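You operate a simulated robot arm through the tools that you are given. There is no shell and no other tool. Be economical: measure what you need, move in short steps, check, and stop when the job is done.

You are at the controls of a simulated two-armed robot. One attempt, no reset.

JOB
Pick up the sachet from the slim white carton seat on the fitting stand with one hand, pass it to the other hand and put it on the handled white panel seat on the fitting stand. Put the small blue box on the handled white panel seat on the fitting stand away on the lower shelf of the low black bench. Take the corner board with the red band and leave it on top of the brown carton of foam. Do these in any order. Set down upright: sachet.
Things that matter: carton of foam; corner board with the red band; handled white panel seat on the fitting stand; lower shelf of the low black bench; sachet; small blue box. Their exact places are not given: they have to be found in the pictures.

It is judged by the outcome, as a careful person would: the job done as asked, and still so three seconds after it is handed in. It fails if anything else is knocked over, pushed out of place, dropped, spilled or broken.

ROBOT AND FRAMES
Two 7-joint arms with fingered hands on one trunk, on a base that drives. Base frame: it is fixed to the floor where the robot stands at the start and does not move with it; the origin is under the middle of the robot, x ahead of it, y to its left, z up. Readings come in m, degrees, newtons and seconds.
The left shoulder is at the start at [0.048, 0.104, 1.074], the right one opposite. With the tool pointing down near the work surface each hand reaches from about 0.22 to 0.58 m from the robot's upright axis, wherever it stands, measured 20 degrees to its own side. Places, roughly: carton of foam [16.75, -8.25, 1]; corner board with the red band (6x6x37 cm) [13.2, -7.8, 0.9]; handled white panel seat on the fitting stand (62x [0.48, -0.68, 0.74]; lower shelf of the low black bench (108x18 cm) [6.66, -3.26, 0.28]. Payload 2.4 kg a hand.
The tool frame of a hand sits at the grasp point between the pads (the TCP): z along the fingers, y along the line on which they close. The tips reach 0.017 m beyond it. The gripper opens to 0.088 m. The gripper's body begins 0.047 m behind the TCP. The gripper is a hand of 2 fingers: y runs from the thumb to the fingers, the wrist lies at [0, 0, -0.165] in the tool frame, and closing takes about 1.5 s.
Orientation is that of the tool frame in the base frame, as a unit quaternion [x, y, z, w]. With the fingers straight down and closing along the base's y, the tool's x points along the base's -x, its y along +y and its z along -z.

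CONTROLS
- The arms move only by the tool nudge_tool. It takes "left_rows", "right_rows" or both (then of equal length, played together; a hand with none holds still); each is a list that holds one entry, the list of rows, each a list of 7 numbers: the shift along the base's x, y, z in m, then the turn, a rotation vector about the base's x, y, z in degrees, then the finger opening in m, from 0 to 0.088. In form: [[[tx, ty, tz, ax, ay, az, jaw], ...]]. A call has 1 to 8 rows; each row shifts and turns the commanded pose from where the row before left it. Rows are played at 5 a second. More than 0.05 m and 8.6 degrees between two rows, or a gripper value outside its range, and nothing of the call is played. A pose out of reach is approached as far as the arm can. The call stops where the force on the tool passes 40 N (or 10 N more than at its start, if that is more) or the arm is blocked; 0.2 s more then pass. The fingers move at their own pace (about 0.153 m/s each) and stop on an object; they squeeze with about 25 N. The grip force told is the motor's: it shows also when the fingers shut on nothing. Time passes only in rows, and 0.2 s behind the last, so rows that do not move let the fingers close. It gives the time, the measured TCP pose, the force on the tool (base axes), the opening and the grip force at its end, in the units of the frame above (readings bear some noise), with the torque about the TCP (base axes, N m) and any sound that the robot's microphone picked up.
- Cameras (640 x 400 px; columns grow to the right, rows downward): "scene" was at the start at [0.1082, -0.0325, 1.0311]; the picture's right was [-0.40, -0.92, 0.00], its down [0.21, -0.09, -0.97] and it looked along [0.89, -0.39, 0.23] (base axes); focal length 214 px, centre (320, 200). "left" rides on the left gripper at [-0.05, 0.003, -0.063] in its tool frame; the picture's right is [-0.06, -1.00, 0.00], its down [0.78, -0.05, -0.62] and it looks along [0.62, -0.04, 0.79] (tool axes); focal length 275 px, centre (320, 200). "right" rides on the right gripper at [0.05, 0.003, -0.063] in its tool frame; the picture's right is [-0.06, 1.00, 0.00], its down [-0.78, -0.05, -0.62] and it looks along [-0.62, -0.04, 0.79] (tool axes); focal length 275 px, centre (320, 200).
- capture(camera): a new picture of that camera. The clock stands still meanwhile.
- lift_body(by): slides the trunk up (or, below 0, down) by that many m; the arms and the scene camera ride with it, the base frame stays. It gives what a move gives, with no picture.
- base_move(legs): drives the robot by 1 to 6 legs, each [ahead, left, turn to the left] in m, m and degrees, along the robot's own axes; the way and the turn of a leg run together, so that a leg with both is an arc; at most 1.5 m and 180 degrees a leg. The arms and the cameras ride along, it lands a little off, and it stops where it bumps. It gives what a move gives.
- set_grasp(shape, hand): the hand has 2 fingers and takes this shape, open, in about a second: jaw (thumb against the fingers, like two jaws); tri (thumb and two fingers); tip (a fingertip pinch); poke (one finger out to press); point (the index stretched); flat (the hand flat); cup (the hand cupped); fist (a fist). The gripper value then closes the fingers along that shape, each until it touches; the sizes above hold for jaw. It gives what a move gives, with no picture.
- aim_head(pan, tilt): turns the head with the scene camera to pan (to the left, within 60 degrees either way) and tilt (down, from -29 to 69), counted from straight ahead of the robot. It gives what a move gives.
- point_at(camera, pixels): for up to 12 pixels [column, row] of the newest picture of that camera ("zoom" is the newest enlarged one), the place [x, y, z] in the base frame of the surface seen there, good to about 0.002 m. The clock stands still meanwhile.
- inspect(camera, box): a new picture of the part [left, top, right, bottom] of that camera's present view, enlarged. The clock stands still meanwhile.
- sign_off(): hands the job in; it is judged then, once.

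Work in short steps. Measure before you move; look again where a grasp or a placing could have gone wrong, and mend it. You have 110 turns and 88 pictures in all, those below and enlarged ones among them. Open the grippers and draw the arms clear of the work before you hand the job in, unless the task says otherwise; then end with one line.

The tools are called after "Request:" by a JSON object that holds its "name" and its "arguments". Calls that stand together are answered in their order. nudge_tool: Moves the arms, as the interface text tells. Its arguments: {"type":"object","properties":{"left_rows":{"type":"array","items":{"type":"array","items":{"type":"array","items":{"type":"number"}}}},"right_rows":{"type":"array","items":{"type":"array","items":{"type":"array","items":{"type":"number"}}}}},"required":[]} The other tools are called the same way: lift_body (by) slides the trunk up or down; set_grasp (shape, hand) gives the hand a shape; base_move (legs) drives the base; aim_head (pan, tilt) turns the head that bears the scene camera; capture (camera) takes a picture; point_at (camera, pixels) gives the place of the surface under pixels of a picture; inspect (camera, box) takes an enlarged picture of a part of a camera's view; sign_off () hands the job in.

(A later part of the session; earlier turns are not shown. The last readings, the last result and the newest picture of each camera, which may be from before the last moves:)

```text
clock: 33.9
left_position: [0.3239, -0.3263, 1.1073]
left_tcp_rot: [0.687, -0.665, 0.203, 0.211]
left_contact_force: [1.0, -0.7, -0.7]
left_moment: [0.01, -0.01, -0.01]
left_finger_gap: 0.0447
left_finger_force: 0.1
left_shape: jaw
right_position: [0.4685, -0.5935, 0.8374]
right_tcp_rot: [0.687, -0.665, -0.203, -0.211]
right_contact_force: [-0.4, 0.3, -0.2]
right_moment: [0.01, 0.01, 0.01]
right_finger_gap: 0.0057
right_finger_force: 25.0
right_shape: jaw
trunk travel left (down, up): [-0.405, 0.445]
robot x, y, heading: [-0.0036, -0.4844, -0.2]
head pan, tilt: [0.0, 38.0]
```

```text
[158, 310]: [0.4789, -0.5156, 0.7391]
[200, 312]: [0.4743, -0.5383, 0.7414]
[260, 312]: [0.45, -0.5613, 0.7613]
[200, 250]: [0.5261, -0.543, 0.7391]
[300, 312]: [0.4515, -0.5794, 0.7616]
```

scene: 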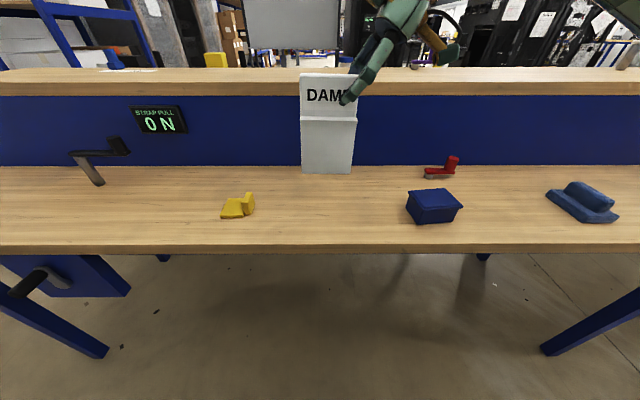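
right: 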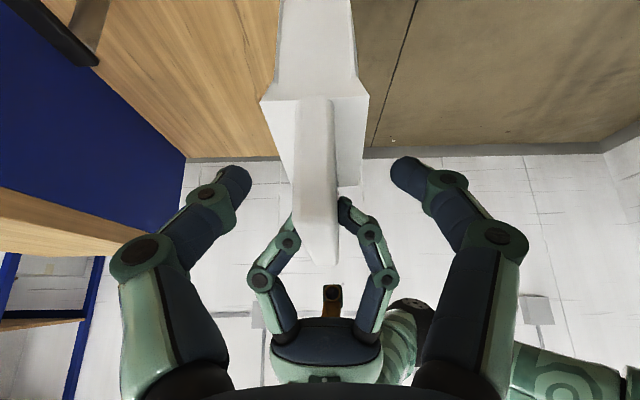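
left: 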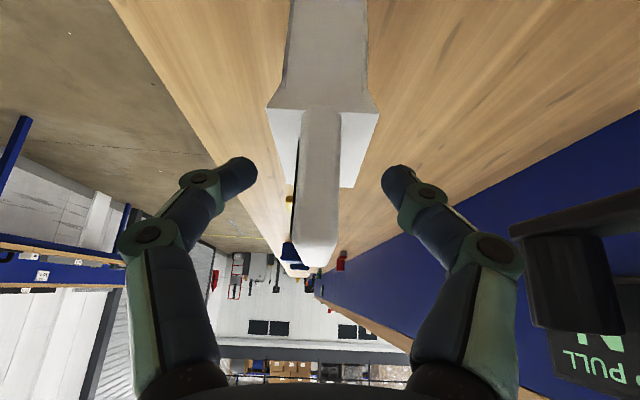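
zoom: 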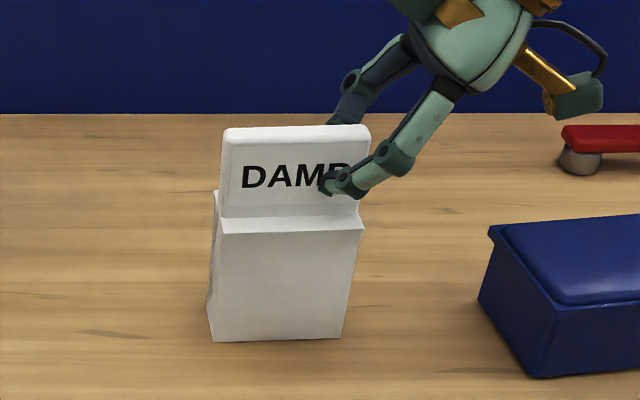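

Request:
{"name": "point_at", "arguments": {"camera": "zoom", "pixels": [[230, 337], [330, 334], [280, 344]]}}

Request:
{"name": "nudge_tool", "arguments": {"right_rows": [[[0, 0, -0.002, 0, 0, 0, 0], [0, 0, 0, 0, 0, 0, 0]]]}}

```text
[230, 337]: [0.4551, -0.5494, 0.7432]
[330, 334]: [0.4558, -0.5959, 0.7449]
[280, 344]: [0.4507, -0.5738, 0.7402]
```

```text
clock: 34.5
left_position: [0.3215, -0.3268, 1.1082]
left_tcp_rot: [0.687, -0.665, 0.203, 0.211]
left_contact_force: [-0.2, -0.7, -0.6]
left_moment: [0.01, -0.01, 0.0]
left_finger_gap: 0.0448
left_finger_force: 0.1
left_shape: jaw
right_position: [0.4686, -0.5932, 0.835]
right_tcp_rot: [0.687, -0.665, -0.202, -0.212]
right_contact_force: [0.4, -1.0, 6.2]
right_moment: [0.01, 0.03, -0.02]
right_finger_gap: 0.0058
right_finger_force: 25.1
right_shape: jaw
trunk travel left (down, up): [-0.405, 0.445]
robot x, y, heading: [-0.0057, -0.4864, -0.3]
head pan, tilt: [0.0, 38.0]
```

Contact: 6 N upward, so it rests on the bench. I open gently and draw back along the fingers.

Request:
{"name": "nudge_tool", "arguments": {"right_rows": [[[0, 0, 0, 0, 0, 0, 0.01], [0, 0, 0, 0, 0, 0, 0.02], [0, 0, 0, 0, 0, 0, 0.04], [0, 0, 0, 0, 0, 0, 0.045], [0, -0.02, 0.03, 0, 0, 0, 0.045], [0, -0.02, 0.03, 0, 0, 0, 0.045], [0, -0.02, 0.035, 0, 0, 0, 0.045], [0, -0.02, 0.035, 0, 0, 0, 0.045]]]}}

Request:
{"name": "inspect", "arguments": {"camera": "scene", "box": [300, 120, 480, 240]}}

```text
clock: 36.3
left_position: [0.3222, -0.3264, 1.1086]
left_tcp_rot: [0.687, -0.665, 0.203, 0.211]
left_contact_force: [-1.1, -0.1, 0.7]
left_moment: [0.01, 0.03, -0.01]
left_finger_gap: 0.0444
left_finger_force: 0.1
left_shape: jaw
right_position: [0.4677, -0.6738, 0.9641]
right_tcp_rot: [0.687, -0.664, -0.203, -0.211]
right_contact_force: [0.2, 0.3, 0.0]
right_moment: [-0.01, 0.03, 0.01]
right_finger_gap: 0.0444
right_finger_force: 0.0
right_shape: jaw
trunk travel left (down, up): [-0.405, 0.445]
robot x, y, heading: [-0.0005, -0.4873, -0.1]
head pan, tilt: [0.0, 38.0]
```

```text
3.33 times, centred on (390, 180) of scene
```

zoom: 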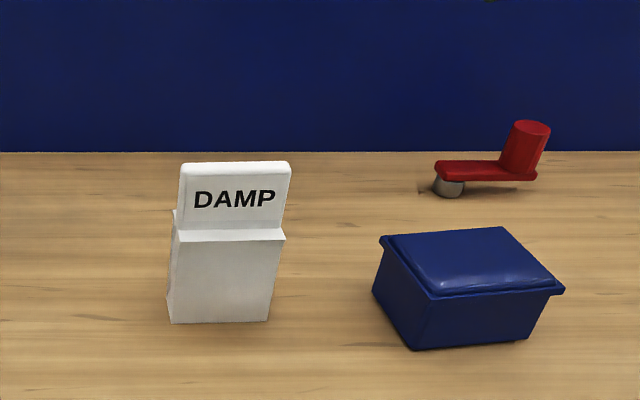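

The sachet stands upright and is released. Next is the blue box: lid centre about [0.456, -0.713], 7 cm along y, top at z 0.79. I'll take it with the left hand, pitched forward with its camera on top, so it can slide onto a low shelf. First I retract the right hand and undo the tilts and yaw.

Request:
{"name": "nudge_tool", "arguments": {"left_rows": [[[0, 0, 0, 8.5, 0, 0, 0.06], [0, 0, 0, 8.5, 0, 0, 0.06], [0, 0, 0, 8.5, 0, 0, 0.06], [0, 0, 0, 8.5, 0, 0, 0.06], [0, 0, 0, 0, 0, -8.5, 0.06], [0, 0, 0, 0, 0, -8.5, 0.06], [0, 0, 0, 0, 0, -8.5, 0.06], [0, 0, 0, 0, 0, -8.5, 0.06]]], "right_rows": [[[-0.02, 0, 0.03, 0, 0, 0, 0.06], [-0.03, 0, 0.03, -8.5, 0, 0, 0.06], [-0.04, 0, 0.03, -8.5, 0, 0, 0.06], [-0.04, -0.02, 0.03, -8.5, 0, 0, 0.06], [-0.04, -0.02, 0.02, -8.5, 0, 0, 0.06], [-0.02, -0.02, 0, 0, 0, -8.5, 0.06], [0, 0, 0, 0, 0, -8.5, 0.06], [0, 0, 0, 0, 0, -8.5, 0.06]]]}}

Request:
{"name": "nudge_tool", "arguments": {"left_rows": [[[0, 0, 0, 0, 0, -8.5, 0.08], [0, 0, 0, 0, 0, -8.5, 0.08], [0, 0, 0, 0, 0, -8.5, 0.08], [0, 0, 0, 0, 0, -8.5, 0.08], [0, 0, 0, 0, 0, -8.5, 0.08], [0, 0, 0, 0, 0, -8.5, 0.08], [0, 0, 0, 0, 0, -3, 0.08], [0, 0, 0, 0, 0, 0, 0.08]]], "right_rows": [[[0, 0, 0, 0, 0, -8.5, 0.08], [0, 0, 0, 0, 0, -8.5, 0.08], [0, 0, 0, 0, 0, -8.5, 0.08], [0, 0, 0, 0, 0, -8.5, 0.08], [0, 0, 0, 0, 0, -8.5, 0.08], [0, 0, 0, 0, 0, -8.5, 0.08], [0, 0, 0, 0, 0, -8.5, 0.08], [0, 0, 0, 0, 0, -7, 0.08]]]}}

Request:
{"name": "nudge_tool", "arguments": {"left_rows": [[[0, 0, 0, 0, -8.5, 0, 0.085], [0, 0, 0, 0, -8.5, 0, 0.085], [0, 0, 0, 0, -8.5, 0, 0.085], [0, 0, 0, 0, -8.5, 0, 0.085], [0, 0, 0, 0, -8.5, 0, 0.085], [0, 0, 0, 0, -8.5, 0, 0.085], [0, 0, 0, 0, -8, 0, 0.085], [0, 0, 0, 0, 0, 0, 0.085]]]}}

Request:
{"name": "base_move", "arguments": {"legs": [[0, -0.38, 0]]}}

```text
refused: row 4 steps farther than a row can; nothing moved
```

```text
clock: 38.1
left_position: [0.3229, -0.3259, 1.1083]
left_tcp_rot: [-0.31, 0.905, -0.085, -0.28]
left_contact_force: [0.5, -0.7, -0.1]
left_moment: [0.03, 0.01, -0.03]
left_finger_gap: 0.0802
left_finger_force: 0.1
left_shape: jaw
right_position: [0.4682, -0.6734, 0.965]
right_tcp_rot: [-0.209, 0.933, 0.054, 0.287]
right_contact_force: [-0.4, 0.0, 0.2]
right_moment: [-0.03, 0.01, 0.01]
right_finger_gap: 0.0798
right_finger_force: 0.2
right_shape: jaw
trunk travel left (down, up): [-0.405, 0.445]
robot x, y, heading: [0.0014, -0.4843, -0.1]
head pan, tilt: [0.0, 38.0]
```

```text
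clock: 39.9
left_position: [0.3208, -0.325, 1.1071]
left_tcp_rot: [-0.227, 0.925, -0.226, 0.203]
left_contact_force: [0.2, 0.3, -0.5]
left_moment: [0.03, 0.01, 0.01]
left_finger_gap: 0.0847
left_finger_force: 0.0
left_shape: jaw
right_position: [0.4678, -0.6735, 0.9654]
right_tcp_rot: [-0.211, 0.933, 0.054, 0.287]
right_contact_force: [-0.1, 0.2, -0.5]
right_moment: [-0.02, 0.0, -0.02]
right_finger_gap: 0.08
right_finger_force: 0.1
right_shape: jaw
trunk travel left (down, up): [-0.405, 0.445]
robot x, y, heading: [-0.001, -0.4837, 0.1]
head pan, tilt: [0.0, 38.0]
```

```text
clock: 42.3
left_position: [0.3218, -0.7038, 1.1082]
left_tcp_rot: [-0.23, 0.925, -0.225, 0.202]
left_contact_force: [0.1, 0.5, -0.2]
left_moment: [-0.02, 0.0, 0.0]
left_finger_gap: 0.0849
left_finger_force: 0.0
left_shape: jaw
right_position: [0.4663, -1.0497, 0.9643]
right_tcp_rot: [-0.21, 0.933, 0.054, 0.287]
right_contact_force: [-0.1, 0.8, 0.2]
right_moment: [0.01, 0.01, 0.01]
right_finger_gap: 0.0799
right_finger_force: 0.0
right_shape: jaw
trunk travel left (down, up): [-0.405, 0.445]
robot x, y, heading: [-0.0029, -0.8612, -0.1]
head pan, tilt: [0.0, 38.0]
```

The first call was refused (one row moved too far) and the later turns played from the tilted pose. I computed the correcting rotations: the left hand to 30° below horizontal facing forward, the right hand back to straight down and retracted.

Request:
{"name": "nudge_tool", "arguments": {"left_rows": [[[0.005, 0, -0.02, 5.25, -4.87, -1.47, 0.085], [0.005, 0, -0.02, 5.25, -4.87, -1.47, 0.085], [0.005, 0, -0.02, 5.25, -4.87, -1.47, 0.085], [0.005, 0, -0.02, 5.25, -4.87, -1.47, 0.085], [0, 0, -0.02, 5.25, -4.87, -1.47, 0.085], [0, 0, -0.02, 5.25, -4.87, -1.47, 0.085], [0, 0, -0.02, 5.2, -4.87, -1.47, 0.085], [0, 0, 0, 0, 0, 4, 0.085]]], "right_rows": [[[-0.028, -0.014, 0.02, 0, 0, 0, 0.08], [-0.028, -0.014, 0.02, -1.06, 5.6, -4.1, 0.08], [-0.028, -0.014, 0.02, -1.06, 5.6, -4.1, 0.08], [-0.028, -0.014, 0.02, -1.06, 5.6, -4.1, 0.08], [-0.028, -0.014, 0.02, -1.06, 5.6, -4.1, 0.08], [-0.028, -0.014, 0.02, -1.06, 5.6, -4.1, 0.08], [-0.028, -0.014, 0.02, -1.06, 5.6, -4.1, 0.08], [0, 0, 0, 0, 0, 0, 0.08]]]}}

Request:
{"name": "capture", "arguments": {"camera": "scene"}}

Request:
{"name": "capture", "arguments": {"camera": "left"}}

```text
clock: 44.1
left_position: [0.3668, -0.6967, 0.9957]
left_tcp_rot: [-0.033, 0.89, -0.065, 0.45]
left_contact_force: [0.9, -0.8, 0.6]
left_moment: [0.02, -0.01, -0.04]
left_finger_gap: 0.0846
left_finger_force: 0.0
left_shape: jaw
left hand out of reach, approached as far as the arm can: row 2, 3, 5, 6, 7, 8
right_position: [0.2706, -1.1483, 1.1033]
right_tcp_rot: [0.0, 1.0, -0.001, 0.0]
right_contact_force: [-0.1, 0.3, 0.4]
right_moment: [0.01, 0.0, -0.01]
right_finger_gap: 0.08
right_finger_force: 0.0
right_shape: jaw
trunk travel left (down, up): [-0.405, 0.445]
robot x, y, heading: [-0.0008, -0.863, -0.4]
head pan, tilt: [0.0, 38.0]
```

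```text
52 pictures are left
```

scene: 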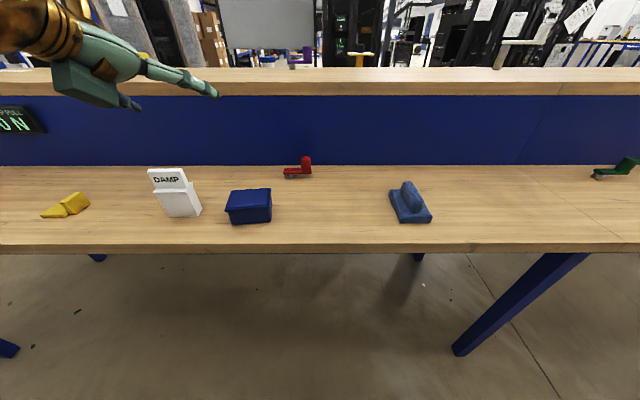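

```text
51 pictures are left
```

left: 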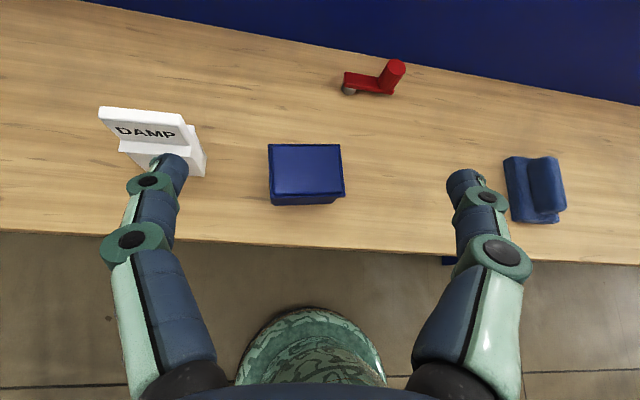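

The pose was out of reach that close to the trunk. I back the base off 0.12 m and reach forward so the arm can take up the orientation.

Request:
{"name": "base_move", "arguments": {"legs": [[-0.13, 0, 0]]}}

Request:
{"name": "nudge_tool", "arguments": {"left_rows": [[[0.04, 0, -0.01, 0, 0, 0, 0.085], [0.04, 0, -0.01, 0, 0, 0, 0.085], [0, 0, 0, 0, 0, 0, 0.085]]]}}

Request:
{"name": "capture", "arguments": {"camera": "left"}}

```text
clock: 45.4
left_position: [0.2371, -0.6953, 0.9972]
left_tcp_rot: [-0.034, 0.89, -0.064, 0.451]
left_contact_force: [0.5, -0.7, -0.4]
left_moment: [-0.01, -0.01, 0.01]
left_finger_gap: 0.0848
left_finger_force: 0.0
left_shape: jaw
right_position: [0.1405, -1.1484, 1.1049]
right_tcp_rot: [-0.001, 1.0, -0.001, 0.0]
right_contact_force: [0.1, 0.5, -0.8]
right_moment: [-0.01, -0.01, -0.02]
right_finger_gap: 0.0799
right_finger_force: 0.0
right_shape: jaw
trunk travel left (down, up): [-0.405, 0.445]
robot x, y, heading: [-0.1301, -0.8604, -0.1]
head pan, tilt: [0.0, 38.0]
```

```text
clock: 46.2
left_position: [0.3182, -0.6945, 0.9754]
left_tcp_rot: [-0.035, 0.89, -0.064, 0.45]
left_contact_force: [0.0, -0.3, -0.3]
left_moment: [0.0, 0.03, 0.03]
left_finger_gap: 0.0848
left_finger_force: 0.0
left_shape: jaw
right_position: [0.1417, -1.1471, 1.104]
right_tcp_rot: [-0.001, 1.0, -0.002, 0.002]
right_contact_force: [-0.4, 0.8, -1.1]
right_moment: [0.0, 0.01, -0.03]
right_finger_gap: 0.0798
right_finger_force: 0.0
right_shape: jaw
trunk travel left (down, up): [-0.405, 0.445]
robot x, y, heading: [-0.133, -0.8617, -0.1]
head pan, tilt: [0.0, 38.0]
```

```text
50 pictures are left
```

left: 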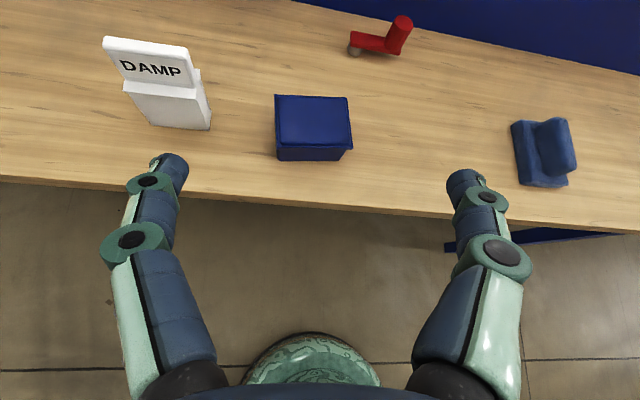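

I correct a residual roll of about 8° and remeasure the box with the left camera.

Request:
{"name": "point_at", "arguments": {"camera": "left", "pixels": [[278, 98], [346, 98], [279, 143], [350, 146], [281, 157], [338, 158], [312, 120]]}}

Request:
{"name": "nudge_tool", "arguments": {"left_rows": [[[0, 0, 0, 4.2, -1.5, 1.95, 0.088], [0, 0, 0, 4.2, -1.5, 1.95, 0.088], [0.01, -0.008, -0.04, 0, 0, 0, 0.088], [0, 0, -0.04, 0, 0, 0, 0.088], [0, 0, 0, 0, 0, 0, 0.088]]]}}

Request:
{"name": "capture", "arguments": {"camera": "left"}}

```text
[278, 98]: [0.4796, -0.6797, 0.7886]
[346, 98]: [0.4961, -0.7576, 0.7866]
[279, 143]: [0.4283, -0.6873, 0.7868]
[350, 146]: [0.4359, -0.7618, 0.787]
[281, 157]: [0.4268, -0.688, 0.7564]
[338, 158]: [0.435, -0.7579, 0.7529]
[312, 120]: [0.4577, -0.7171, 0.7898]
```

```text
clock: 47.4
left_position: [0.3166, -0.6766, 0.9585]
left_tcp_rot: [-0.032, 0.888, -0.046, 0.456]
left_contact_force: [-0.2, -0.4, -0.1]
left_moment: [0.01, -0.04, 0.01]
left_finger_gap: 0.088
left_finger_force: 0.0
left_shape: jaw
left hand out of reach, approached as far as the arm can: row 2, 3, 4
right_position: [0.1413, -1.1462, 1.1052]
right_tcp_rot: [-0.001, 1.0, 0.0, 0.001]
right_contact_force: [0.5, -0.2, 0.1]
right_moment: [-0.01, 0.03, -0.02]
right_finger_gap: 0.0801
right_finger_force: 0.1
right_shape: jaw
trunk travel left (down, up): [-0.405, 0.445]
robot x, y, heading: [-0.1284, -0.8638, 0.0]
head pan, tilt: [0.0, 38.0]
```

```text
49 pictures are left
```

left: 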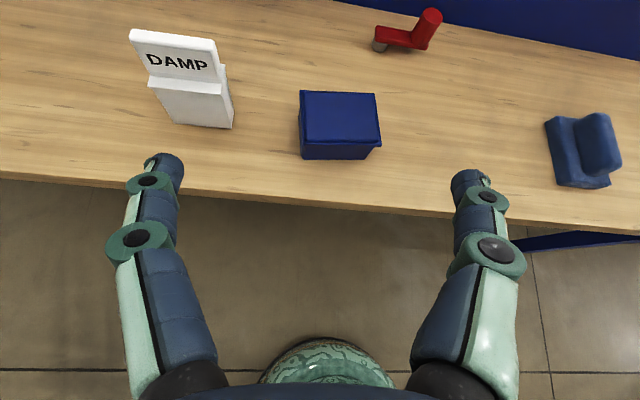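

Still limited by the folded arm. I move forward and down to the pre-grasp, where the arm is more stretched, then correct the orientation there.

Request:
{"name": "nudge_tool", "arguments": {"left_rows": [[[0.01, -0.006, -0.035, 0, 0, 0, 0.088], [0.01, -0.006, -0.035, 0, 0, 0, 0.088], [0.01, -0.006, -0.03, 0, 0, 0, 0.088], [0.01, -0.006, -0.025, 0, 0, 0, 0.088], [0, 0, 0, 0, 0, 0, 0.088]]]}}

```text
clock: 48.6
left_position: [0.3182, -0.666, 0.9493]
left_tcp_rot: [-0.03, 0.888, -0.047, 0.457]
left_contact_force: [0.5, -0.3, -0.5]
left_moment: [0.02, 0.0, 0.03]
left_finger_gap: 0.0879
left_finger_force: 0.0
left_shape: jaw
left hand out of reach, approached as far as the arm can: row 1, 2, 3, 4
right_position: [0.1415, -1.1463, 1.1036]
right_tcp_rot: [-0.001, 1.0, 0.0, 0.001]
right_contact_force: [0.7, 0.3, 0.4]
right_moment: [0.01, 0.01, 0.02]
right_finger_gap: 0.0799
right_finger_force: 0.1
right_shape: jaw
trunk travel left (down, up): [-0.405, 0.445]
robot x, y, heading: [-0.1325, -0.8596, -0.2]
head pan, tilt: [0.0, 38.0]
```

The wrist limit binds when the hand is near. With the arm stretched farther out the pitch comes naturally, so I back the base 0.12 m more and reach forward first, then down.

Request:
{"name": "base_move", "arguments": {"legs": [[-0.12, 0, 0]]}}

Request:
{"name": "nudge_tool", "arguments": {"left_rows": [[[0.035, -0.006, 0, 0, 0, 0, 0.088], [0.035, -0.006, 0, 0, 0, 0, 0.088], [0.035, -0.006, 0, 0, 0, 0, 0.088], [0.035, -0.006, -0.03, 0, 0, 0, 0.088], [0.0, -0.006, -0.04, 0, 0, 0, 0.088], [0, 0, -0.04, 0, 0, 0, 0.088], [0, 0, 0, 0, 0, 0, 0.088]]]}}

Request:
{"name": "capture", "arguments": {"camera": "left"}}

```text
clock: 49.8
left_position: [0.1996, -0.6679, 0.9495]
left_tcp_rot: [-0.03, 0.888, -0.048, 0.457]
left_contact_force: [-0.2, 0.7, -0.2]
left_moment: [0.02, 0.03, -0.01]
left_finger_gap: 0.0879
left_finger_force: 0.0
left_shape: jaw
right_position: [0.0213, -1.1465, 1.1038]
right_tcp_rot: [-0.001, 1.0, -0.001, 0.001]
right_contact_force: [0.6, 0.2, -0.6]
right_moment: [0.01, -0.01, 0.03]
right_finger_gap: 0.0799
right_finger_force: 0.0
right_shape: jaw
trunk travel left (down, up): [-0.405, 0.445]
robot x, y, heading: [-0.2577, -0.8624, 0.2]
head pan, tilt: [0.0, 38.0]
```

```text
clock: 51.4
left_position: [0.3379, -0.6862, 0.8379]
left_tcp_rot: [-0.028, 0.887, -0.05, 0.458]
left_contact_force: [-0.4, -0.2, -0.6]
left_moment: [-0.01, 0.01, 0.02]
left_finger_gap: 0.0879
left_finger_force: 0.2
left_shape: jaw
left hand out of reach, approached as far as the arm can: row 6
right_position: [0.023, -1.1464, 1.1041]
right_tcp_rot: [0.0, 1.0, -0.001, 0.001]
right_contact_force: [0.1, 0.6, -0.2]
right_moment: [0.02, 0.01, -0.01]
right_finger_gap: 0.0801
right_finger_force: 0.0
right_shape: jaw
trunk travel left (down, up): [-0.405, 0.445]
robot x, y, heading: [-0.2507, -0.8615, -0.1]
head pan, tilt: [0.0, 38.0]
```

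```text
48 pictures are left
```

left: 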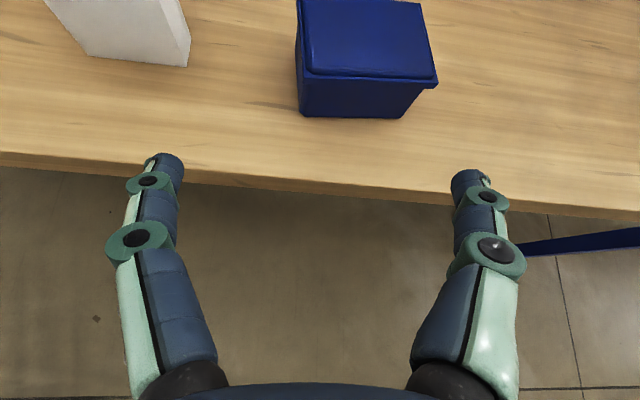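

Lowering the shoulder gives the wrist room. I raise the hand 0.16 m, correct roll and yaw, then lower the trunk 0.2 m and drive 0.1 m closer.

Request:
{"name": "nudge_tool", "arguments": {"left_rows": [[[0, 0, 0.04, 0, 0, 0, 0.088], [0, 0, 0.04, 0, 0, 0, 0.088], [0, -0.01, 0.04, 0, 0, 0, 0.088], [0, -0.01, 0.04, 0, 0, 0, 0.088], [0, 0, 0, 3.25, 0, 2.4, 0.088], [0, 0, 0, 3.25, 0, 2.4, 0.088], [0, 0, 0, 0, 0, 0, 0.088]]]}}

Request:
{"name": "lift_body", "arguments": {"by": -0.2}}

Request:
{"name": "capture", "arguments": {"camera": "left"}}

```text
clock: 53.0
left_position: [0.337, -0.7071, 0.9996]
left_tcp_rot: [-0.041, 0.887, 0.023, 0.46]
left_contact_force: [-0.4, 0.4, 0.0]
left_moment: [0.04, -0.01, 0.04]
left_finger_gap: 0.0878
left_finger_force: 0.1
left_shape: jaw
right_position: [0.0223, -1.1458, 1.1031]
right_tcp_rot: [-0.001, 1.0, 0.0, 0.0]
right_contact_force: [0.0, -0.1, 0.2]
right_moment: [0.0, 0.02, 0.01]
right_finger_gap: 0.0801
right_finger_force: 0.0
right_shape: jaw
trunk travel left (down, up): [-0.405, 0.445]
robot x, y, heading: [-0.2485, -0.8625, 0.0]
head pan, tilt: [0.0, 38.0]
```

```text
clock: 55.2
left_position: [0.3381, -0.7072, 0.7978]
left_tcp_rot: [-0.041, 0.886, 0.022, 0.461]
left_contact_force: [-0.4, 0.4, -0.3]
left_moment: [0.0, 0.03, -0.02]
left_finger_gap: 0.0881
left_finger_force: 0.0
left_shape: jaw
right_position: [0.0211, -1.147, 0.9055]
right_tcp_rot: [-0.001, 1.0, 0.0, 0.001]
right_contact_force: [0.2, 0.0, 0.1]
right_moment: [-0.04, -0.03, -0.01]
right_finger_gap: 0.08
right_finger_force: 0.0
right_shape: jaw
trunk travel left (down, up): [-0.205, 0.645]
robot x, y, heading: [-0.2524, -0.8642, -0.1]
head pan, tilt: [0.0, 38.0]
```

```text
47 pictures are left
```

left: 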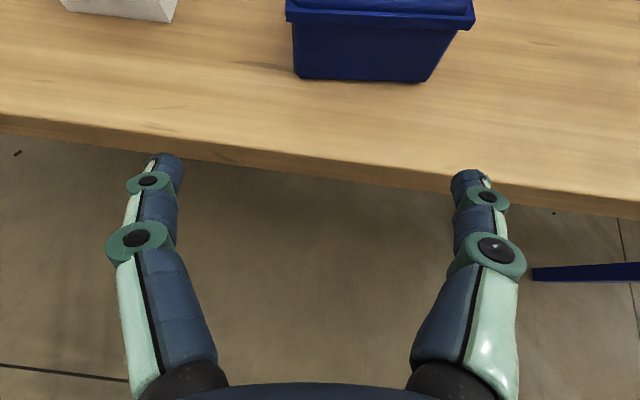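

Hand attitude is now good: pitch 35° down, yaw 5°, level. I shift 2.7 cm right and drive 6 cm closer, then look.

Request:
{"name": "nudge_tool", "arguments": {"left_rows": [[[0, -0.014, 0.01, 0, 0, 0, 0.088], [0, -0.013, 0, 0, 0, 0, 0.088], [0, 0, 0, 0, 0, 0, 0.088]]]}}

Request:
{"name": "base_move", "arguments": {"legs": [[0.06, 0, 0]]}}

Request:
{"name": "capture", "arguments": {"camera": "left"}}

Request:
{"name": "point_at", "arguments": {"camera": "left", "pixels": [[300, 15], [440, 15], [320, 60], [400, 60], [300, 120], [160, 160], [465, 175]]}}

```text
clock: 56.0
left_position: [0.3396, -0.7345, 0.8065]
left_tcp_rot: [-0.041, 0.886, 0.022, 0.46]
left_contact_force: [-0.7, -1.1, 0.4]
left_moment: [-0.01, -0.04, -0.03]
left_finger_gap: 0.0881
left_finger_force: 0.1
left_shape: jaw
right_position: [0.0228, -1.1469, 0.9045]
right_tcp_rot: [0.0, 1.0, 0.001, 0.001]
right_contact_force: [0.4, -0.5, 0.2]
right_moment: [0.01, -0.02, 0.01]
right_finger_gap: 0.0802
right_finger_force: 0.1
right_shape: jaw
trunk travel left (down, up): [-0.205, 0.645]
robot x, y, heading: [-0.2491, -0.8595, -0.3]
head pan, tilt: [0.0, 38.0]
```

```text
clock: 57.0
left_position: [0.398, -0.7335, 0.8066]
left_tcp_rot: [-0.041, 0.887, 0.022, 0.46]
left_contact_force: [0.3, -0.5, -0.1]
left_moment: [0.05, 0.0, 0.01]
left_finger_gap: 0.0877
left_finger_force: 0.0
left_shape: jaw
right_position: [0.0829, -1.1468, 0.9047]
right_tcp_rot: [-0.002, 1.0, -0.001, 0.0]
right_contact_force: [0.3, -0.6, 0.0]
right_moment: [-0.02, 0.01, 0.0]
right_finger_gap: 0.0799
right_finger_force: 0.0
right_shape: jaw
trunk travel left (down, up): [-0.205, 0.645]
robot x, y, heading: [-0.1959, -0.8604, -0.3]
head pan, tilt: [0.0, 38.0]
```

```text
46 pictures are left
```

left: 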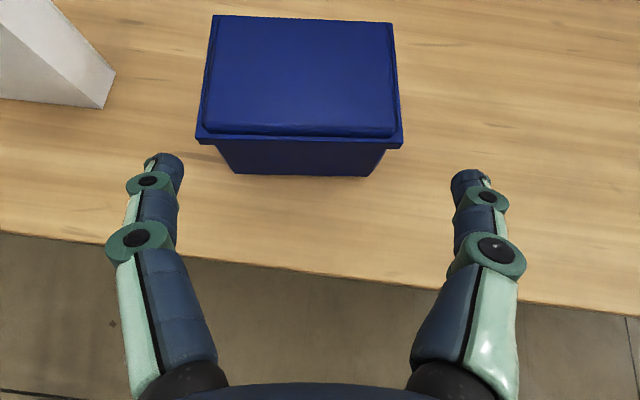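

```text
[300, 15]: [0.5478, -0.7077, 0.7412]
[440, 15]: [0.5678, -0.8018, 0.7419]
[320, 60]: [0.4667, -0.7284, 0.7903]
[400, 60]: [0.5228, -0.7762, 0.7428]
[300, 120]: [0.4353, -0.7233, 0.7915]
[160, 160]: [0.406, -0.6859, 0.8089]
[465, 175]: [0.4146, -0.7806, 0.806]
```

The box sits about 5 mm left of the finger midplane. I shift that way, then move forward and down so the fingers straddle it.

Request:
{"name": "nudge_tool", "arguments": {"left_rows": [[[0, 0.0055, -0.01, 0, 0, 0, 0.088], [0.017, 0.0016, -0.009, 0, 0, 0, 0.088], [0.017, 0.0016, -0.009, 0, 0, 0, 0.088], [0.017, 0.0016, -0.007, 0, 0, 0, 0.088], [0, 0, 0, 0, 0, 0, 0.088]]]}}

Request:
{"name": "capture", "arguments": {"camera": "left"}}

Request:
{"name": "aim_head", "arguments": {"pan": 18, "tilt": 30}}

Request:
{"name": "capture", "arguments": {"camera": "scene"}}

```text
clock: 58.2
left_position: [0.4493, -0.7232, 0.772]
left_tcp_rot: [-0.041, 0.886, 0.023, 0.461]
left_contact_force: [-1.4, 0.1, 1.5]
left_moment: [0.01, -0.02, 0.0]
left_finger_gap: 0.0882
left_finger_force: 0.1
left_shape: jaw
right_position: [0.0824, -1.147, 0.9043]
right_tcp_rot: [-0.001, 1.0, 0.001, 0.002]
right_contact_force: [0.6, 0.2, 0.0]
right_moment: [0.0, 0.0, 0.0]
right_finger_gap: 0.08
right_finger_force: 0.1
right_shape: jaw
trunk travel left (down, up): [-0.205, 0.645]
robot x, y, heading: [-0.1944, -0.8624, 0.2]
head pan, tilt: [0.0, 38.0]
```

```text
45 pictures are left
```

left: 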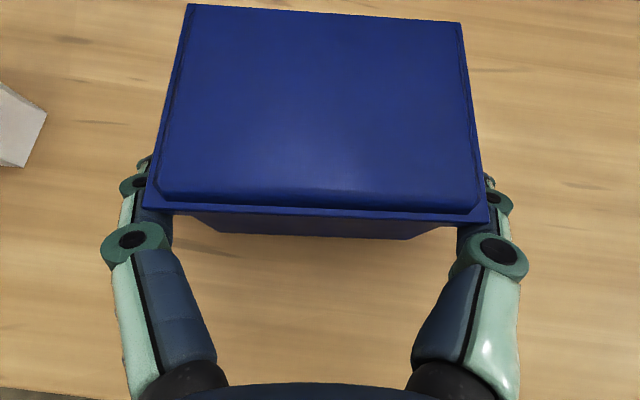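

```text
clock: 59.0
left_position: [0.4496, -0.7236, 0.7723]
left_tcp_rot: [-0.041, 0.887, 0.023, 0.459]
left_contact_force: [-0.1, -0.5, 1.6]
left_moment: [0.0, 0.01, 0.01]
left_finger_gap: 0.0879
left_finger_force: 0.2
left_shape: jaw
right_position: [0.0824, -1.1475, 0.9042]
right_tcp_rot: [-0.001, 1.0, 0.0, 0.001]
right_contact_force: [-0.4, 0.0, 0.4]
right_moment: [0.02, 0.02, -0.02]
right_finger_gap: 0.08
right_finger_force: 0.1
right_shape: jaw
trunk travel left (down, up): [-0.205, 0.645]
robot x, y, heading: [-0.1931, -0.8599, -0.1]
head pan, tilt: [18.0, 30.0]
```

```text
44 pictures are left
```

scene: 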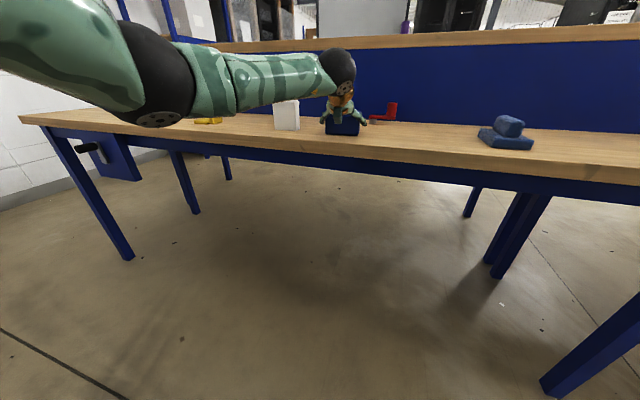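

The fingers straddle the box under its rim. I close.

Request:
{"name": "nudge_tool", "arguments": {"left_rows": [[[0, 0, 0, 0, 0, 0, 0.06], [0, 0, 0, 0, 0, 0, 0.03], [0, 0, 0, 0, 0, 0, 0], [0, 0, 0, 0, 0, 0, 0], [0, 0, 0, 0, 0, 0, 0], [0, 0, 0, 0, 0, 0, 0]]]}}

Request:
{"name": "nudge_tool", "arguments": {"left_rows": [[[0, 0, 0.01, 0, 0, 0, 0], [0, 0, 0.02, 0, 0, 0, 0], [0, 0, 0.03, 0, 0, 0, 0], [0, 0, 0.03, 0, 0, 0, 0], [0, 0, 0, 0, 0, 0, 0]]]}}

Request:
{"name": "capture", "arguments": {"camera": "left"}}

```text
clock: 60.4
left_position: [0.4493, -0.7236, 0.7717]
left_tcp_rot: [-0.041, 0.887, 0.022, 0.459]
left_contact_force: [-1.2, -0.2, -0.5]
left_moment: [0.06, 0.03, 0.0]
left_finger_gap: 0.0779
left_finger_force: 24.8
left_shape: jaw
right_position: [0.0824, -1.1472, 0.9041]
right_tcp_rot: [-0.001, 1.0, 0.0, 0.001]
right_contact_force: [1.0, 0.4, 1.2]
right_moment: [0.02, -0.01, 0.0]
right_finger_gap: 0.08
right_finger_force: 0.0
right_shape: jaw
trunk travel left (down, up): [-0.205, 0.645]
robot x, y, heading: [-0.1932, -0.8652, -0.2]
head pan, tilt: [18.0, 30.0]
```

```text
clock: 61.6
left_position: [0.4496, -0.7249, 0.8629]
left_tcp_rot: [-0.042, 0.887, 0.023, 0.459]
left_contact_force: [-0.2, 0.6, -3.0]
left_moment: [-0.01, 0.03, -0.01]
left_finger_gap: 0.0778
left_finger_force: 25.1
left_shape: jaw
right_position: [0.0818, -1.147, 0.9053]
right_tcp_rot: [-0.001, 1.0, 0.0, 0.001]
right_contact_force: [0.3, -0.5, -0.9]
right_moment: [0.01, -0.02, -0.03]
right_finger_gap: 0.0796
right_finger_force: 0.1
right_shape: jaw
trunk travel left (down, up): [-0.205, 0.645]
robot x, y, heading: [-0.191, -0.8602, -0.0]
head pan, tilt: [18.0, 30.0]
```

```text
43 pictures are left
```

left: 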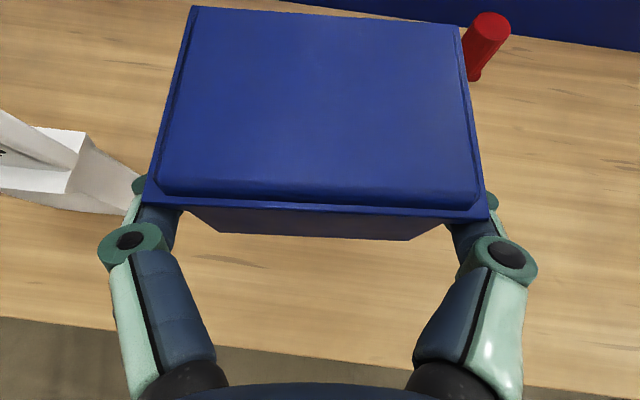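

The box is lifted, held at 78 mm by its rim. I back away from the bench and look around for a route.

Request:
{"name": "base_move", "arguments": {"legs": [[-0.45, 0, 0]]}}

Request:
{"name": "aim_head", "arguments": {"pan": -50, "tilt": 12}}

Request:
{"name": "capture", "arguments": {"camera": "scene"}}

Request:
{"name": "aim_head", "arguments": {"pan": 50, "tilt": 12}}

Request:
{"name": "capture", "arguments": {"camera": "scene"}}

```text
clock: 64.3
left_position: [0.0021, -0.7279, 0.8615]
left_tcp_rot: [-0.036, 0.887, 0.02, 0.46]
left_contact_force: [0.5, 0.2, -2.5]
left_moment: [-0.04, 0.07, -0.02]
left_finger_gap: 0.078
left_finger_force: 25.0
left_shape: jaw
right_position: [-0.3684, -1.1454, 0.9042]
right_tcp_rot: [0.003, 1.0, 0.0, 0.0]
right_contact_force: [0.3, 0.7, -0.1]
right_moment: [0.01, -0.01, 0.03]
right_finger_gap: 0.0799
right_finger_force: 0.0
right_shape: jaw
trunk travel left (down, up): [-0.205, 0.645]
robot x, y, heading: [-0.6409, -0.8588, -0.6]
head pan, tilt: [18.0, 30.0]
```

```text
clock: 65.7
left_position: [0.0017, -0.728, 0.8621]
left_tcp_rot: [-0.037, 0.887, 0.02, 0.459]
left_contact_force: [-0.1, -0.2, -2.4]
left_moment: [0.02, 0.08, 0.0]
left_finger_gap: 0.0778
left_finger_force: 24.8
left_shape: jaw
right_position: [-0.3691, -1.1463, 0.905]
right_tcp_rot: [0.004, 1.0, -0.001, -0.001]
right_contact_force: [0.1, 1.0, -0.1]
right_moment: [0.04, -0.05, -0.04]
right_finger_gap: 0.0799
right_finger_force: 0.1
right_shape: jaw
trunk travel left (down, up): [-0.205, 0.645]
robot x, y, heading: [-0.6405, -0.8586, -0.4]
head pan, tilt: [-50.0, 12.0]
```

```text
42 pictures are left
```

scene: 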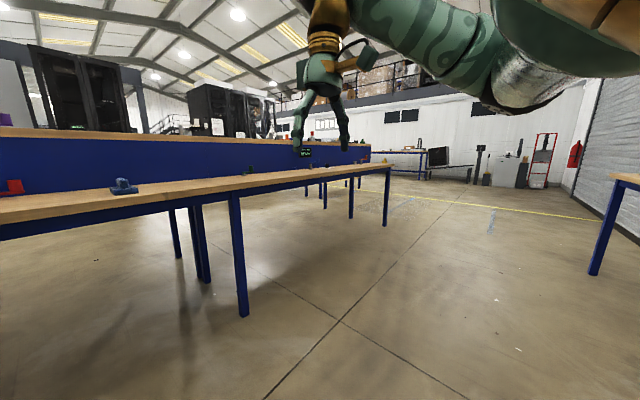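

```text
clock: 67.4
left_position: [0.0014, -0.7278, 0.8631]
left_tcp_rot: [-0.038, 0.887, 0.021, 0.46]
left_contact_force: [-0.6, 0.2, -0.7]
left_moment: [-0.01, 0.04, 0.02]
left_finger_gap: 0.0778
left_finger_force: 25.1
left_shape: jaw
right_position: [-0.3689, -1.1468, 0.9043]
right_tcp_rot: [0.003, 1.0, 0.0, 0.0]
right_contact_force: [0.5, 0.2, -0.2]
right_moment: [0.01, 0.0, 0.03]
right_finger_gap: 0.0801
right_finger_force: 0.1
right_shape: jaw
trunk travel left (down, up): [-0.205, 0.645]
robot x, y, heading: [-0.6376, -0.8585, -0.8]
head pan, tilt: [50.0, 12.0]
```

```text
41 pictures are left
```

scene: 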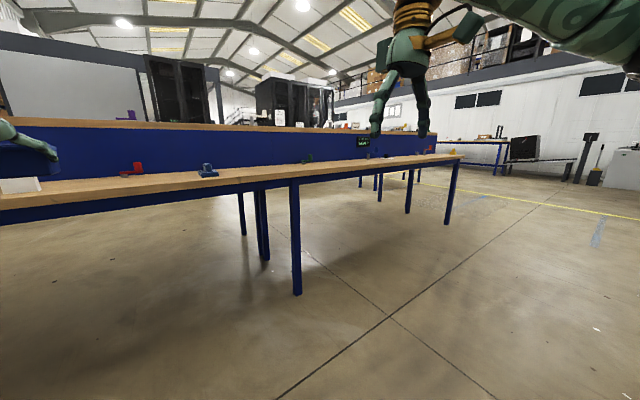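

The head image lags, but this view shows the bench's right end. I measure it and the surroundings.

Request:
{"name": "point_at", "arguments": {"camera": "scene", "pixels": [[458, 157], [446, 222], [372, 145], [362, 185], [409, 210], [540, 190], [500, 200], [470, 172], [530, 150], [600, 250]]}}

Request:
{"name": "capture", "arguments": {"camera": "scene"}}

```text
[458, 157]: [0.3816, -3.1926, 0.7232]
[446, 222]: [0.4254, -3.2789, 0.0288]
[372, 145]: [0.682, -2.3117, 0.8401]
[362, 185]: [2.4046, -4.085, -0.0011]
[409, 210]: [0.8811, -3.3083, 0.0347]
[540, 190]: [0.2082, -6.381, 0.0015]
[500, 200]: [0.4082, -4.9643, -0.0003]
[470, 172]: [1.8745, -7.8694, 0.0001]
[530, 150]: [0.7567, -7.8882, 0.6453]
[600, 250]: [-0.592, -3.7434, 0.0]
```

```text
40 pictures are left
```

scene: 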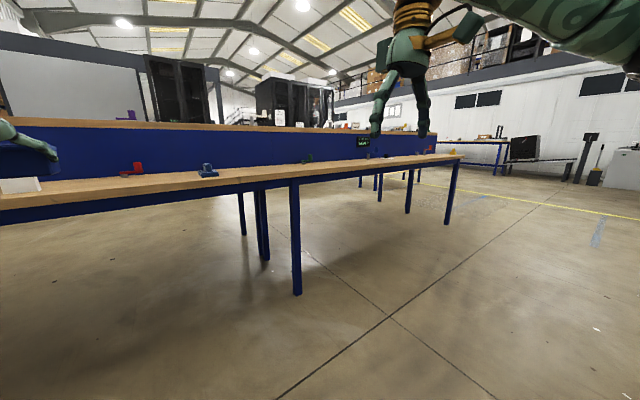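

The bench's right end is at y≈-3.2, and beyond it the floor is open. I strafe right along the bench, then look again.

Request:
{"name": "base_move", "arguments": {"legs": [[0, -1.3, 0]]}}

Request:
{"name": "aim_head", "arguments": {"pan": -55, "tilt": 15}}

Request:
{"name": "capture", "arguments": {"camera": "scene"}}

```text
clock: 74.0
left_position: [-0.0081, -2.032, 0.8615]
left_tcp_rot: [-0.039, 0.887, 0.021, 0.46]
left_contact_force: [-0.1, -0.9, -2.4]
left_moment: [0.01, 0.08, 0.0]
left_finger_gap: 0.0782
left_finger_force: 25.2
left_shape: jaw
right_position: [-0.3781, -2.451, 0.9038]
right_tcp_rot: [0.001, 1.0, -0.001, 0.0]
right_contact_force: [0.1, 0.2, 0.2]
right_moment: [0.04, 0.0, 0.0]
right_finger_gap: 0.0799
right_finger_force: 0.0
right_shape: jaw
trunk travel left (down, up): [-0.205, 0.645]
robot x, y, heading: [-0.651, -2.1686, -0.3]
head pan, tilt: [50.0, 12.0]
```

```text
clock: 75.8
left_position: [-0.0088, -2.0297, 0.862]
left_tcp_rot: [-0.04, 0.887, 0.022, 0.459]
left_contact_force: [0.8, -0.3, -3.2]
left_moment: [0.0, 0.06, 0.01]
left_finger_gap: 0.0779
left_finger_force: 24.9
left_shape: jaw
right_position: [-0.3772, -2.4513, 0.9045]
right_tcp_rot: [0.001, 1.0, 0.0, 0.0]
right_contact_force: [0.2, 0.5, 0.1]
right_moment: [-0.02, -0.02, 0.02]
right_finger_gap: 0.0799
right_finger_force: 0.0
right_shape: jaw
trunk travel left (down, up): [-0.205, 0.645]
robot x, y, heading: [-0.6468, -2.1662, -0.6]
head pan, tilt: [-55.0, 15.0]
```

```text
39 pictures are left
```

scene: 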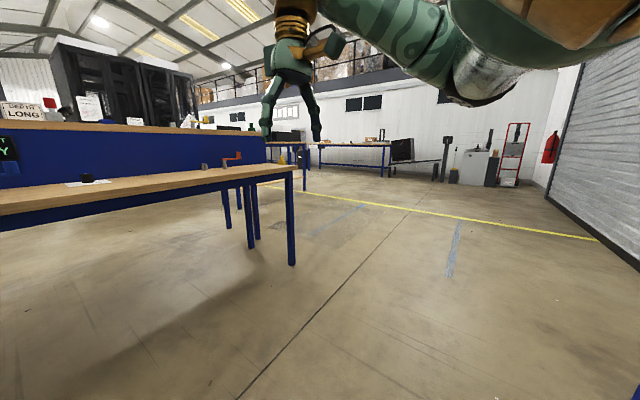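

The floor beyond the bench end is open. I measure the table legs ahead.

Request:
{"name": "point_at", "arguments": {"camera": "scene", "pixels": [[292, 262], [305, 188], [320, 160], [388, 175], [268, 148], [300, 210], [340, 195], [250, 247], [282, 178]]}}

Request:
{"name": "base_move", "arguments": {"legs": [[0, -1.5, 0], [0, -0.65, 0]]}}

Request:
{"name": "aim_head", "arguments": {"pan": 0, "tilt": 12}}

Request:
{"name": "capture", "arguments": {"camera": "scene"}}

```text
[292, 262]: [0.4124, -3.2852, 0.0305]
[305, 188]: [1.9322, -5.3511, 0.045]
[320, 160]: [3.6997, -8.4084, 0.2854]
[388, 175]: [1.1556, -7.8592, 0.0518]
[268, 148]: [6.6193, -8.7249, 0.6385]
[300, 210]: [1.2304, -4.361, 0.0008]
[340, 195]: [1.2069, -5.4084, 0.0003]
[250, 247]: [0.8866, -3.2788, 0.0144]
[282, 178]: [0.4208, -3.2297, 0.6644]
```

```text
clock: 86.4
left_position: [-0.0373, -4.1777, 0.8627]
left_tcp_rot: [-0.03, 0.887, 0.016, 0.46]
left_contact_force: [0.5, 0.1, -1.5]
left_moment: [-0.03, 0.01, 0.0]
left_finger_gap: 0.0781
left_finger_force: 25.0
left_shape: jaw
right_position: [-0.4137, -4.5912, 0.9032]
right_tcp_rot: [0.011, 1.0, 0.0, -0.001]
right_contact_force: [0.4, 0.3, -0.5]
right_moment: [-0.05, 0.04, 0.02]
right_finger_gap: 0.0795
right_finger_force: 0.1
right_shape: jaw
trunk travel left (down, up): [-0.205, 0.645]
robot x, y, heading: [-0.6843, -4.2993, -1.6]
head pan, tilt: [-55.0, 15.0]
```

```text
clock: 87.6
left_position: [-0.0378, -4.1784, 0.8628]
left_tcp_rot: [-0.031, 0.887, 0.017, 0.46]
left_contact_force: [-1.0, 0.4, -1.6]
left_moment: [0.01, 0.05, -0.01]
left_finger_gap: 0.0781
left_finger_force: 24.9
left_shape: jaw
right_position: [-0.4149, -4.5911, 0.9052]
right_tcp_rot: [0.01, 1.0, -0.001, 0.0]
right_contact_force: [0.1, -0.5, 0.3]
right_moment: [0.03, 0.02, -0.04]
right_finger_gap: 0.0801
right_finger_force: 0.1
right_shape: jaw
trunk travel left (down, up): [-0.205, 0.645]
robot x, y, heading: [-0.6814, -4.3005, -1.5]
head pan, tilt: [0.0, 12.0]
```

```text
38 pictures are left
```

scene: 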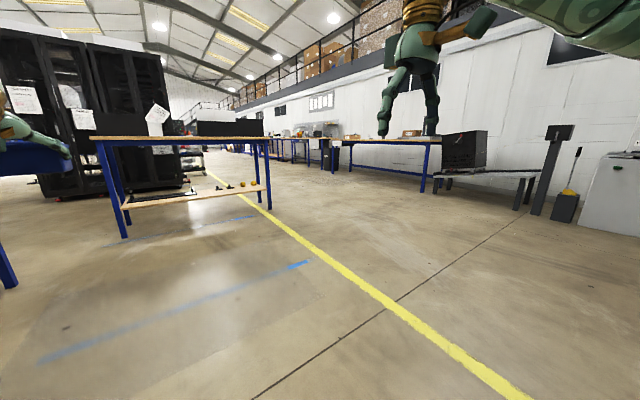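

The view shows a table ahead, cabinets on the left and an open aisle along the yellow line. I measure these.

Request:
{"name": "point_at", "arguments": {"camera": "scene", "pixels": [[124, 236], [270, 207], [265, 140], [95, 140], [75, 196], [200, 165], [224, 180], [425, 190], [355, 145], [60, 250], [235, 165], [290, 165]]}}

```text
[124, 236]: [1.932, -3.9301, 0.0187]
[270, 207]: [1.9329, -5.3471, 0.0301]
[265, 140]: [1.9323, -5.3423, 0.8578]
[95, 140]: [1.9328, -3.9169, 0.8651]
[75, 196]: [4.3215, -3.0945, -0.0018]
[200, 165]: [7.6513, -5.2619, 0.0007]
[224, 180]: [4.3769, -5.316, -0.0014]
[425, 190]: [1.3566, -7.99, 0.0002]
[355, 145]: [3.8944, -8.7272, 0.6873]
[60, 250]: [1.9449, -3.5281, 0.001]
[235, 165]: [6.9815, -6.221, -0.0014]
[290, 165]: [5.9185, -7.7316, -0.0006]
```

I take the aisle at y≈-6.2: strafe there, drive ahead to x≈4.8, then look.

Request:
{"name": "base_move", "arguments": {"legs": [[0, -1.5, 1.5], [0, -0.4, 0], [1.5, 0, 0], [1.5, 0, 0], [1.5, 0, 0], [1.2, 0, 0]]}}

Request:
{"name": "aim_head", "arguments": {"pan": 30, "tilt": 15}}

Request:
{"name": "capture", "arguments": {"camera": "scene"}}

```text
clock: 123.9
left_position: [5.6052, -6.291, 0.8618]
left_tcp_rot: [-0.021, 0.888, 0.012, 0.46]
left_contact_force: [-0.8, -0.3, -1.9]
left_moment: [0.03, 0.06, -0.03]
left_finger_gap: 0.0781
left_finger_force: 25.3
left_shape: jaw
right_position: [5.2182, -6.6954, 0.9049]
right_tcp_rot: [0.021, 1.0, 0.001, -0.001]
right_contact_force: [0.1, 0.3, 0.5]
right_moment: [0.02, 0.01, 0.0]
right_finger_gap: 0.0798
right_finger_force: 0.1
right_shape: jaw
trunk travel left (down, up): [-0.205, 0.645]
robot x, y, heading: [4.958, -6.4003, -2.9]
head pan, tilt: [0.0, 12.0]
```

```text
clock: 124.9
left_position: [5.6042, -6.2918, 0.8623]
left_tcp_rot: [-0.022, 0.887, 0.013, 0.46]
left_contact_force: [-1.1, 0.2, -2.2]
left_moment: [0.01, 0.06, 0.0]
left_finger_gap: 0.0779
left_finger_force: 25.0
left_shape: jaw
right_position: [5.2194, -6.6959, 0.9032]
right_tcp_rot: [0.022, 1.0, 0.001, -0.001]
right_contact_force: [-0.3, -0.3, 0.4]
right_moment: [0.0, 0.02, -0.01]
right_finger_gap: 0.0801
right_finger_force: 0.0
right_shape: jaw
trunk travel left (down, up): [-0.205, 0.645]
robot x, y, heading: [4.9576, -6.3971, -3.0]
head pan, tilt: [30.0, 15.0]
```

```text
37 pictures are left
```

scene: 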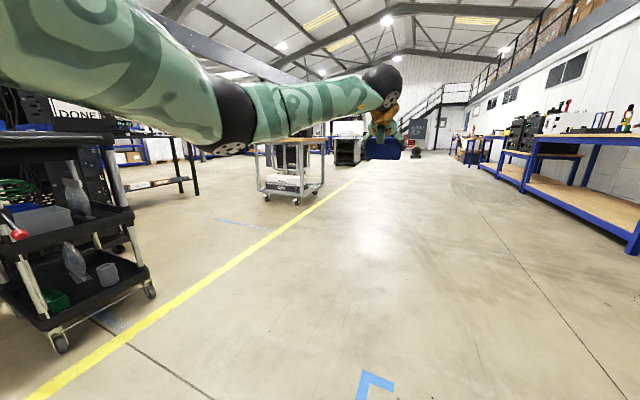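

A black cart is near on the left, and behind it a black frame bench with a shelf at about (155, 185). I measure these.

Request:
{"name": "point_at", "arguments": {"camera": "scene", "pixels": [[155, 184], [182, 180], [130, 187], [195, 190], [125, 225], [175, 140], [150, 290], [60, 340], [268, 198], [300, 203], [140, 145], [320, 185]]}}

Request:
{"name": "inspect", "arguments": {"camera": "scene", "box": [80, 100, 280, 220]}}

```text
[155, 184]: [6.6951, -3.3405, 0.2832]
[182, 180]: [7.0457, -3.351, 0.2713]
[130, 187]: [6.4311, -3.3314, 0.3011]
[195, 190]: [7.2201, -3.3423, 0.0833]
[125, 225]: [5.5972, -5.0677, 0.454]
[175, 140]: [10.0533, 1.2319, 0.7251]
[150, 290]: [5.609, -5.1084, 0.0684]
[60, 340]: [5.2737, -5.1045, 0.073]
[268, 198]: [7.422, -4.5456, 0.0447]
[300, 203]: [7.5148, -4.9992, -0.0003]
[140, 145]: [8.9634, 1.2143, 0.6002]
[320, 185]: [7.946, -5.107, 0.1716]
```

```text
3.20 times, centred on (180, 160) of scene
```

zoom: 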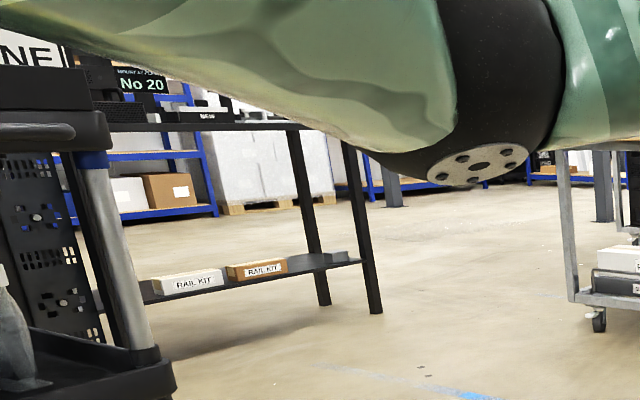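

The lower shelf is clear: front edge y≈-3.35, z 0.28, x from about 6.1 to 7.2, with rail kits up to about x=6.85. I drive to face it from the -y side, passing between the two carts.

Request:
{"name": "base_move", "arguments": {"legs": [[1.5, 0, 0], [0.05, 0, 93], [1.5, 0, 0], [0.4, 0, 0]]}}

Request:
{"name": "aim_head", "arguments": {"pan": 0, "tilt": 35}}

Request:
{"name": "capture", "arguments": {"camera": "scene"}}

```text
clock: 145.4
left_position: [6.418, -3.8844, 0.8619]
left_tcp_rot: [0.646, -0.609, -0.336, -0.315]
left_contact_force: [0.5, 0.4, -2.8]
left_moment: [-0.07, 0.0, -0.01]
left_finger_gap: 0.0779
left_finger_force: 25.0
left_shape: jaw
right_position: [6.8276, -4.2665, 0.9046]
right_tcp_rot: [-0.696, 0.718, 0.0, 0.0]
right_contact_force: [-0.8, 0.4, -0.5]
right_moment: [-0.02, -0.01, 0.01]
right_finger_gap: 0.0801
right_finger_force: 0.1
right_shape: jaw
trunk travel left (down, up): [-0.205, 0.645]
robot x, y, heading: [6.5358, -4.5297, 88.1]
head pan, tilt: [30.0, 15.0]
```

```text
clock: 146.3
left_position: [6.4179, -3.8842, 0.8619]
left_tcp_rot: [0.646, -0.609, -0.335, -0.315]
left_contact_force: [0.7, -0.7, -2.9]
left_moment: [-0.02, 0.0, -0.03]
left_finger_gap: 0.0779
left_finger_force: 25.5
left_shape: jaw
right_position: [6.8268, -4.2657, 0.9047]
right_tcp_rot: [-0.695, 0.719, 0.001, 0.0]
right_contact_force: [-1.4, -0.7, 0.2]
right_moment: [0.0, 0.0, -0.02]
right_finger_gap: 0.0798
right_finger_force: 0.0
right_shape: jaw
trunk travel left (down, up): [-0.205, 0.645]
robot x, y, heading: [6.5324, -4.5287, 87.9]
head pan, tilt: [0.0, 35.0]
```

```text
35 pictures are left
```

scene: 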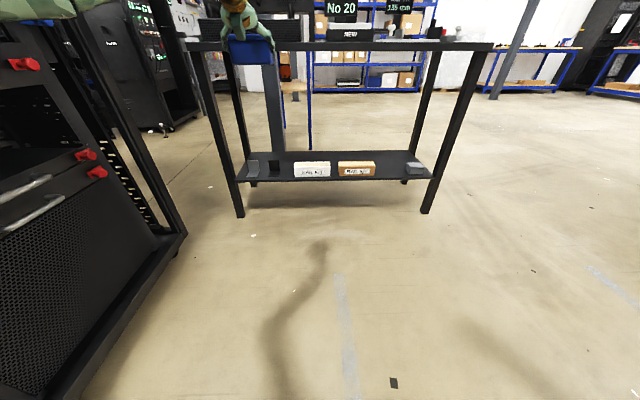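

Request:
{"name": "inspect", "arguments": {"camera": "scene", "box": [180, 30, 500, 220]}}

Request:
{"name": "point_at", "arguments": {"camera": "scene", "pixels": [[390, 175], [390, 154], [424, 178], [404, 168], [375, 168], [270, 175], [285, 178], [255, 165], [430, 210], [240, 215], [330, 50], [320, 153]]}}

```text
2.00 times, centred on (340, 125) of scene
```

zoom: 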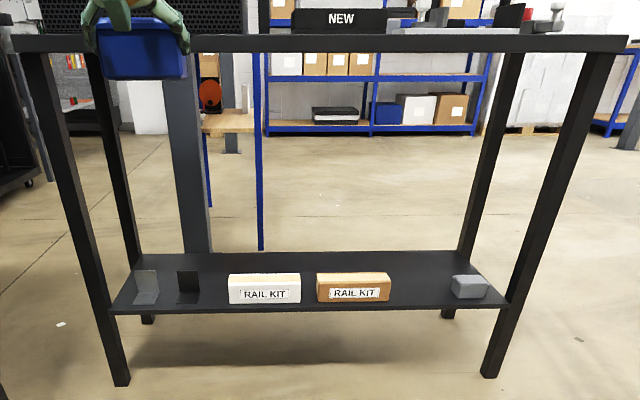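

```text
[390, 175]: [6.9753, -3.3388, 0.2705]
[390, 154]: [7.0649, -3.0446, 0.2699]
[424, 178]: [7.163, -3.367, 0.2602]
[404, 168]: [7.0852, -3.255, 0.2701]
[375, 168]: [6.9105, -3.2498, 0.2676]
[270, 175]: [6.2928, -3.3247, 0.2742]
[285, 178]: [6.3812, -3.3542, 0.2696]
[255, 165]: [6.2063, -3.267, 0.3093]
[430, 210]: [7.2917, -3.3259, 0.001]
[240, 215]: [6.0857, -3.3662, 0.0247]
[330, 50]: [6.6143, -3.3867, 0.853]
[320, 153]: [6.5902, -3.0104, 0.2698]
```

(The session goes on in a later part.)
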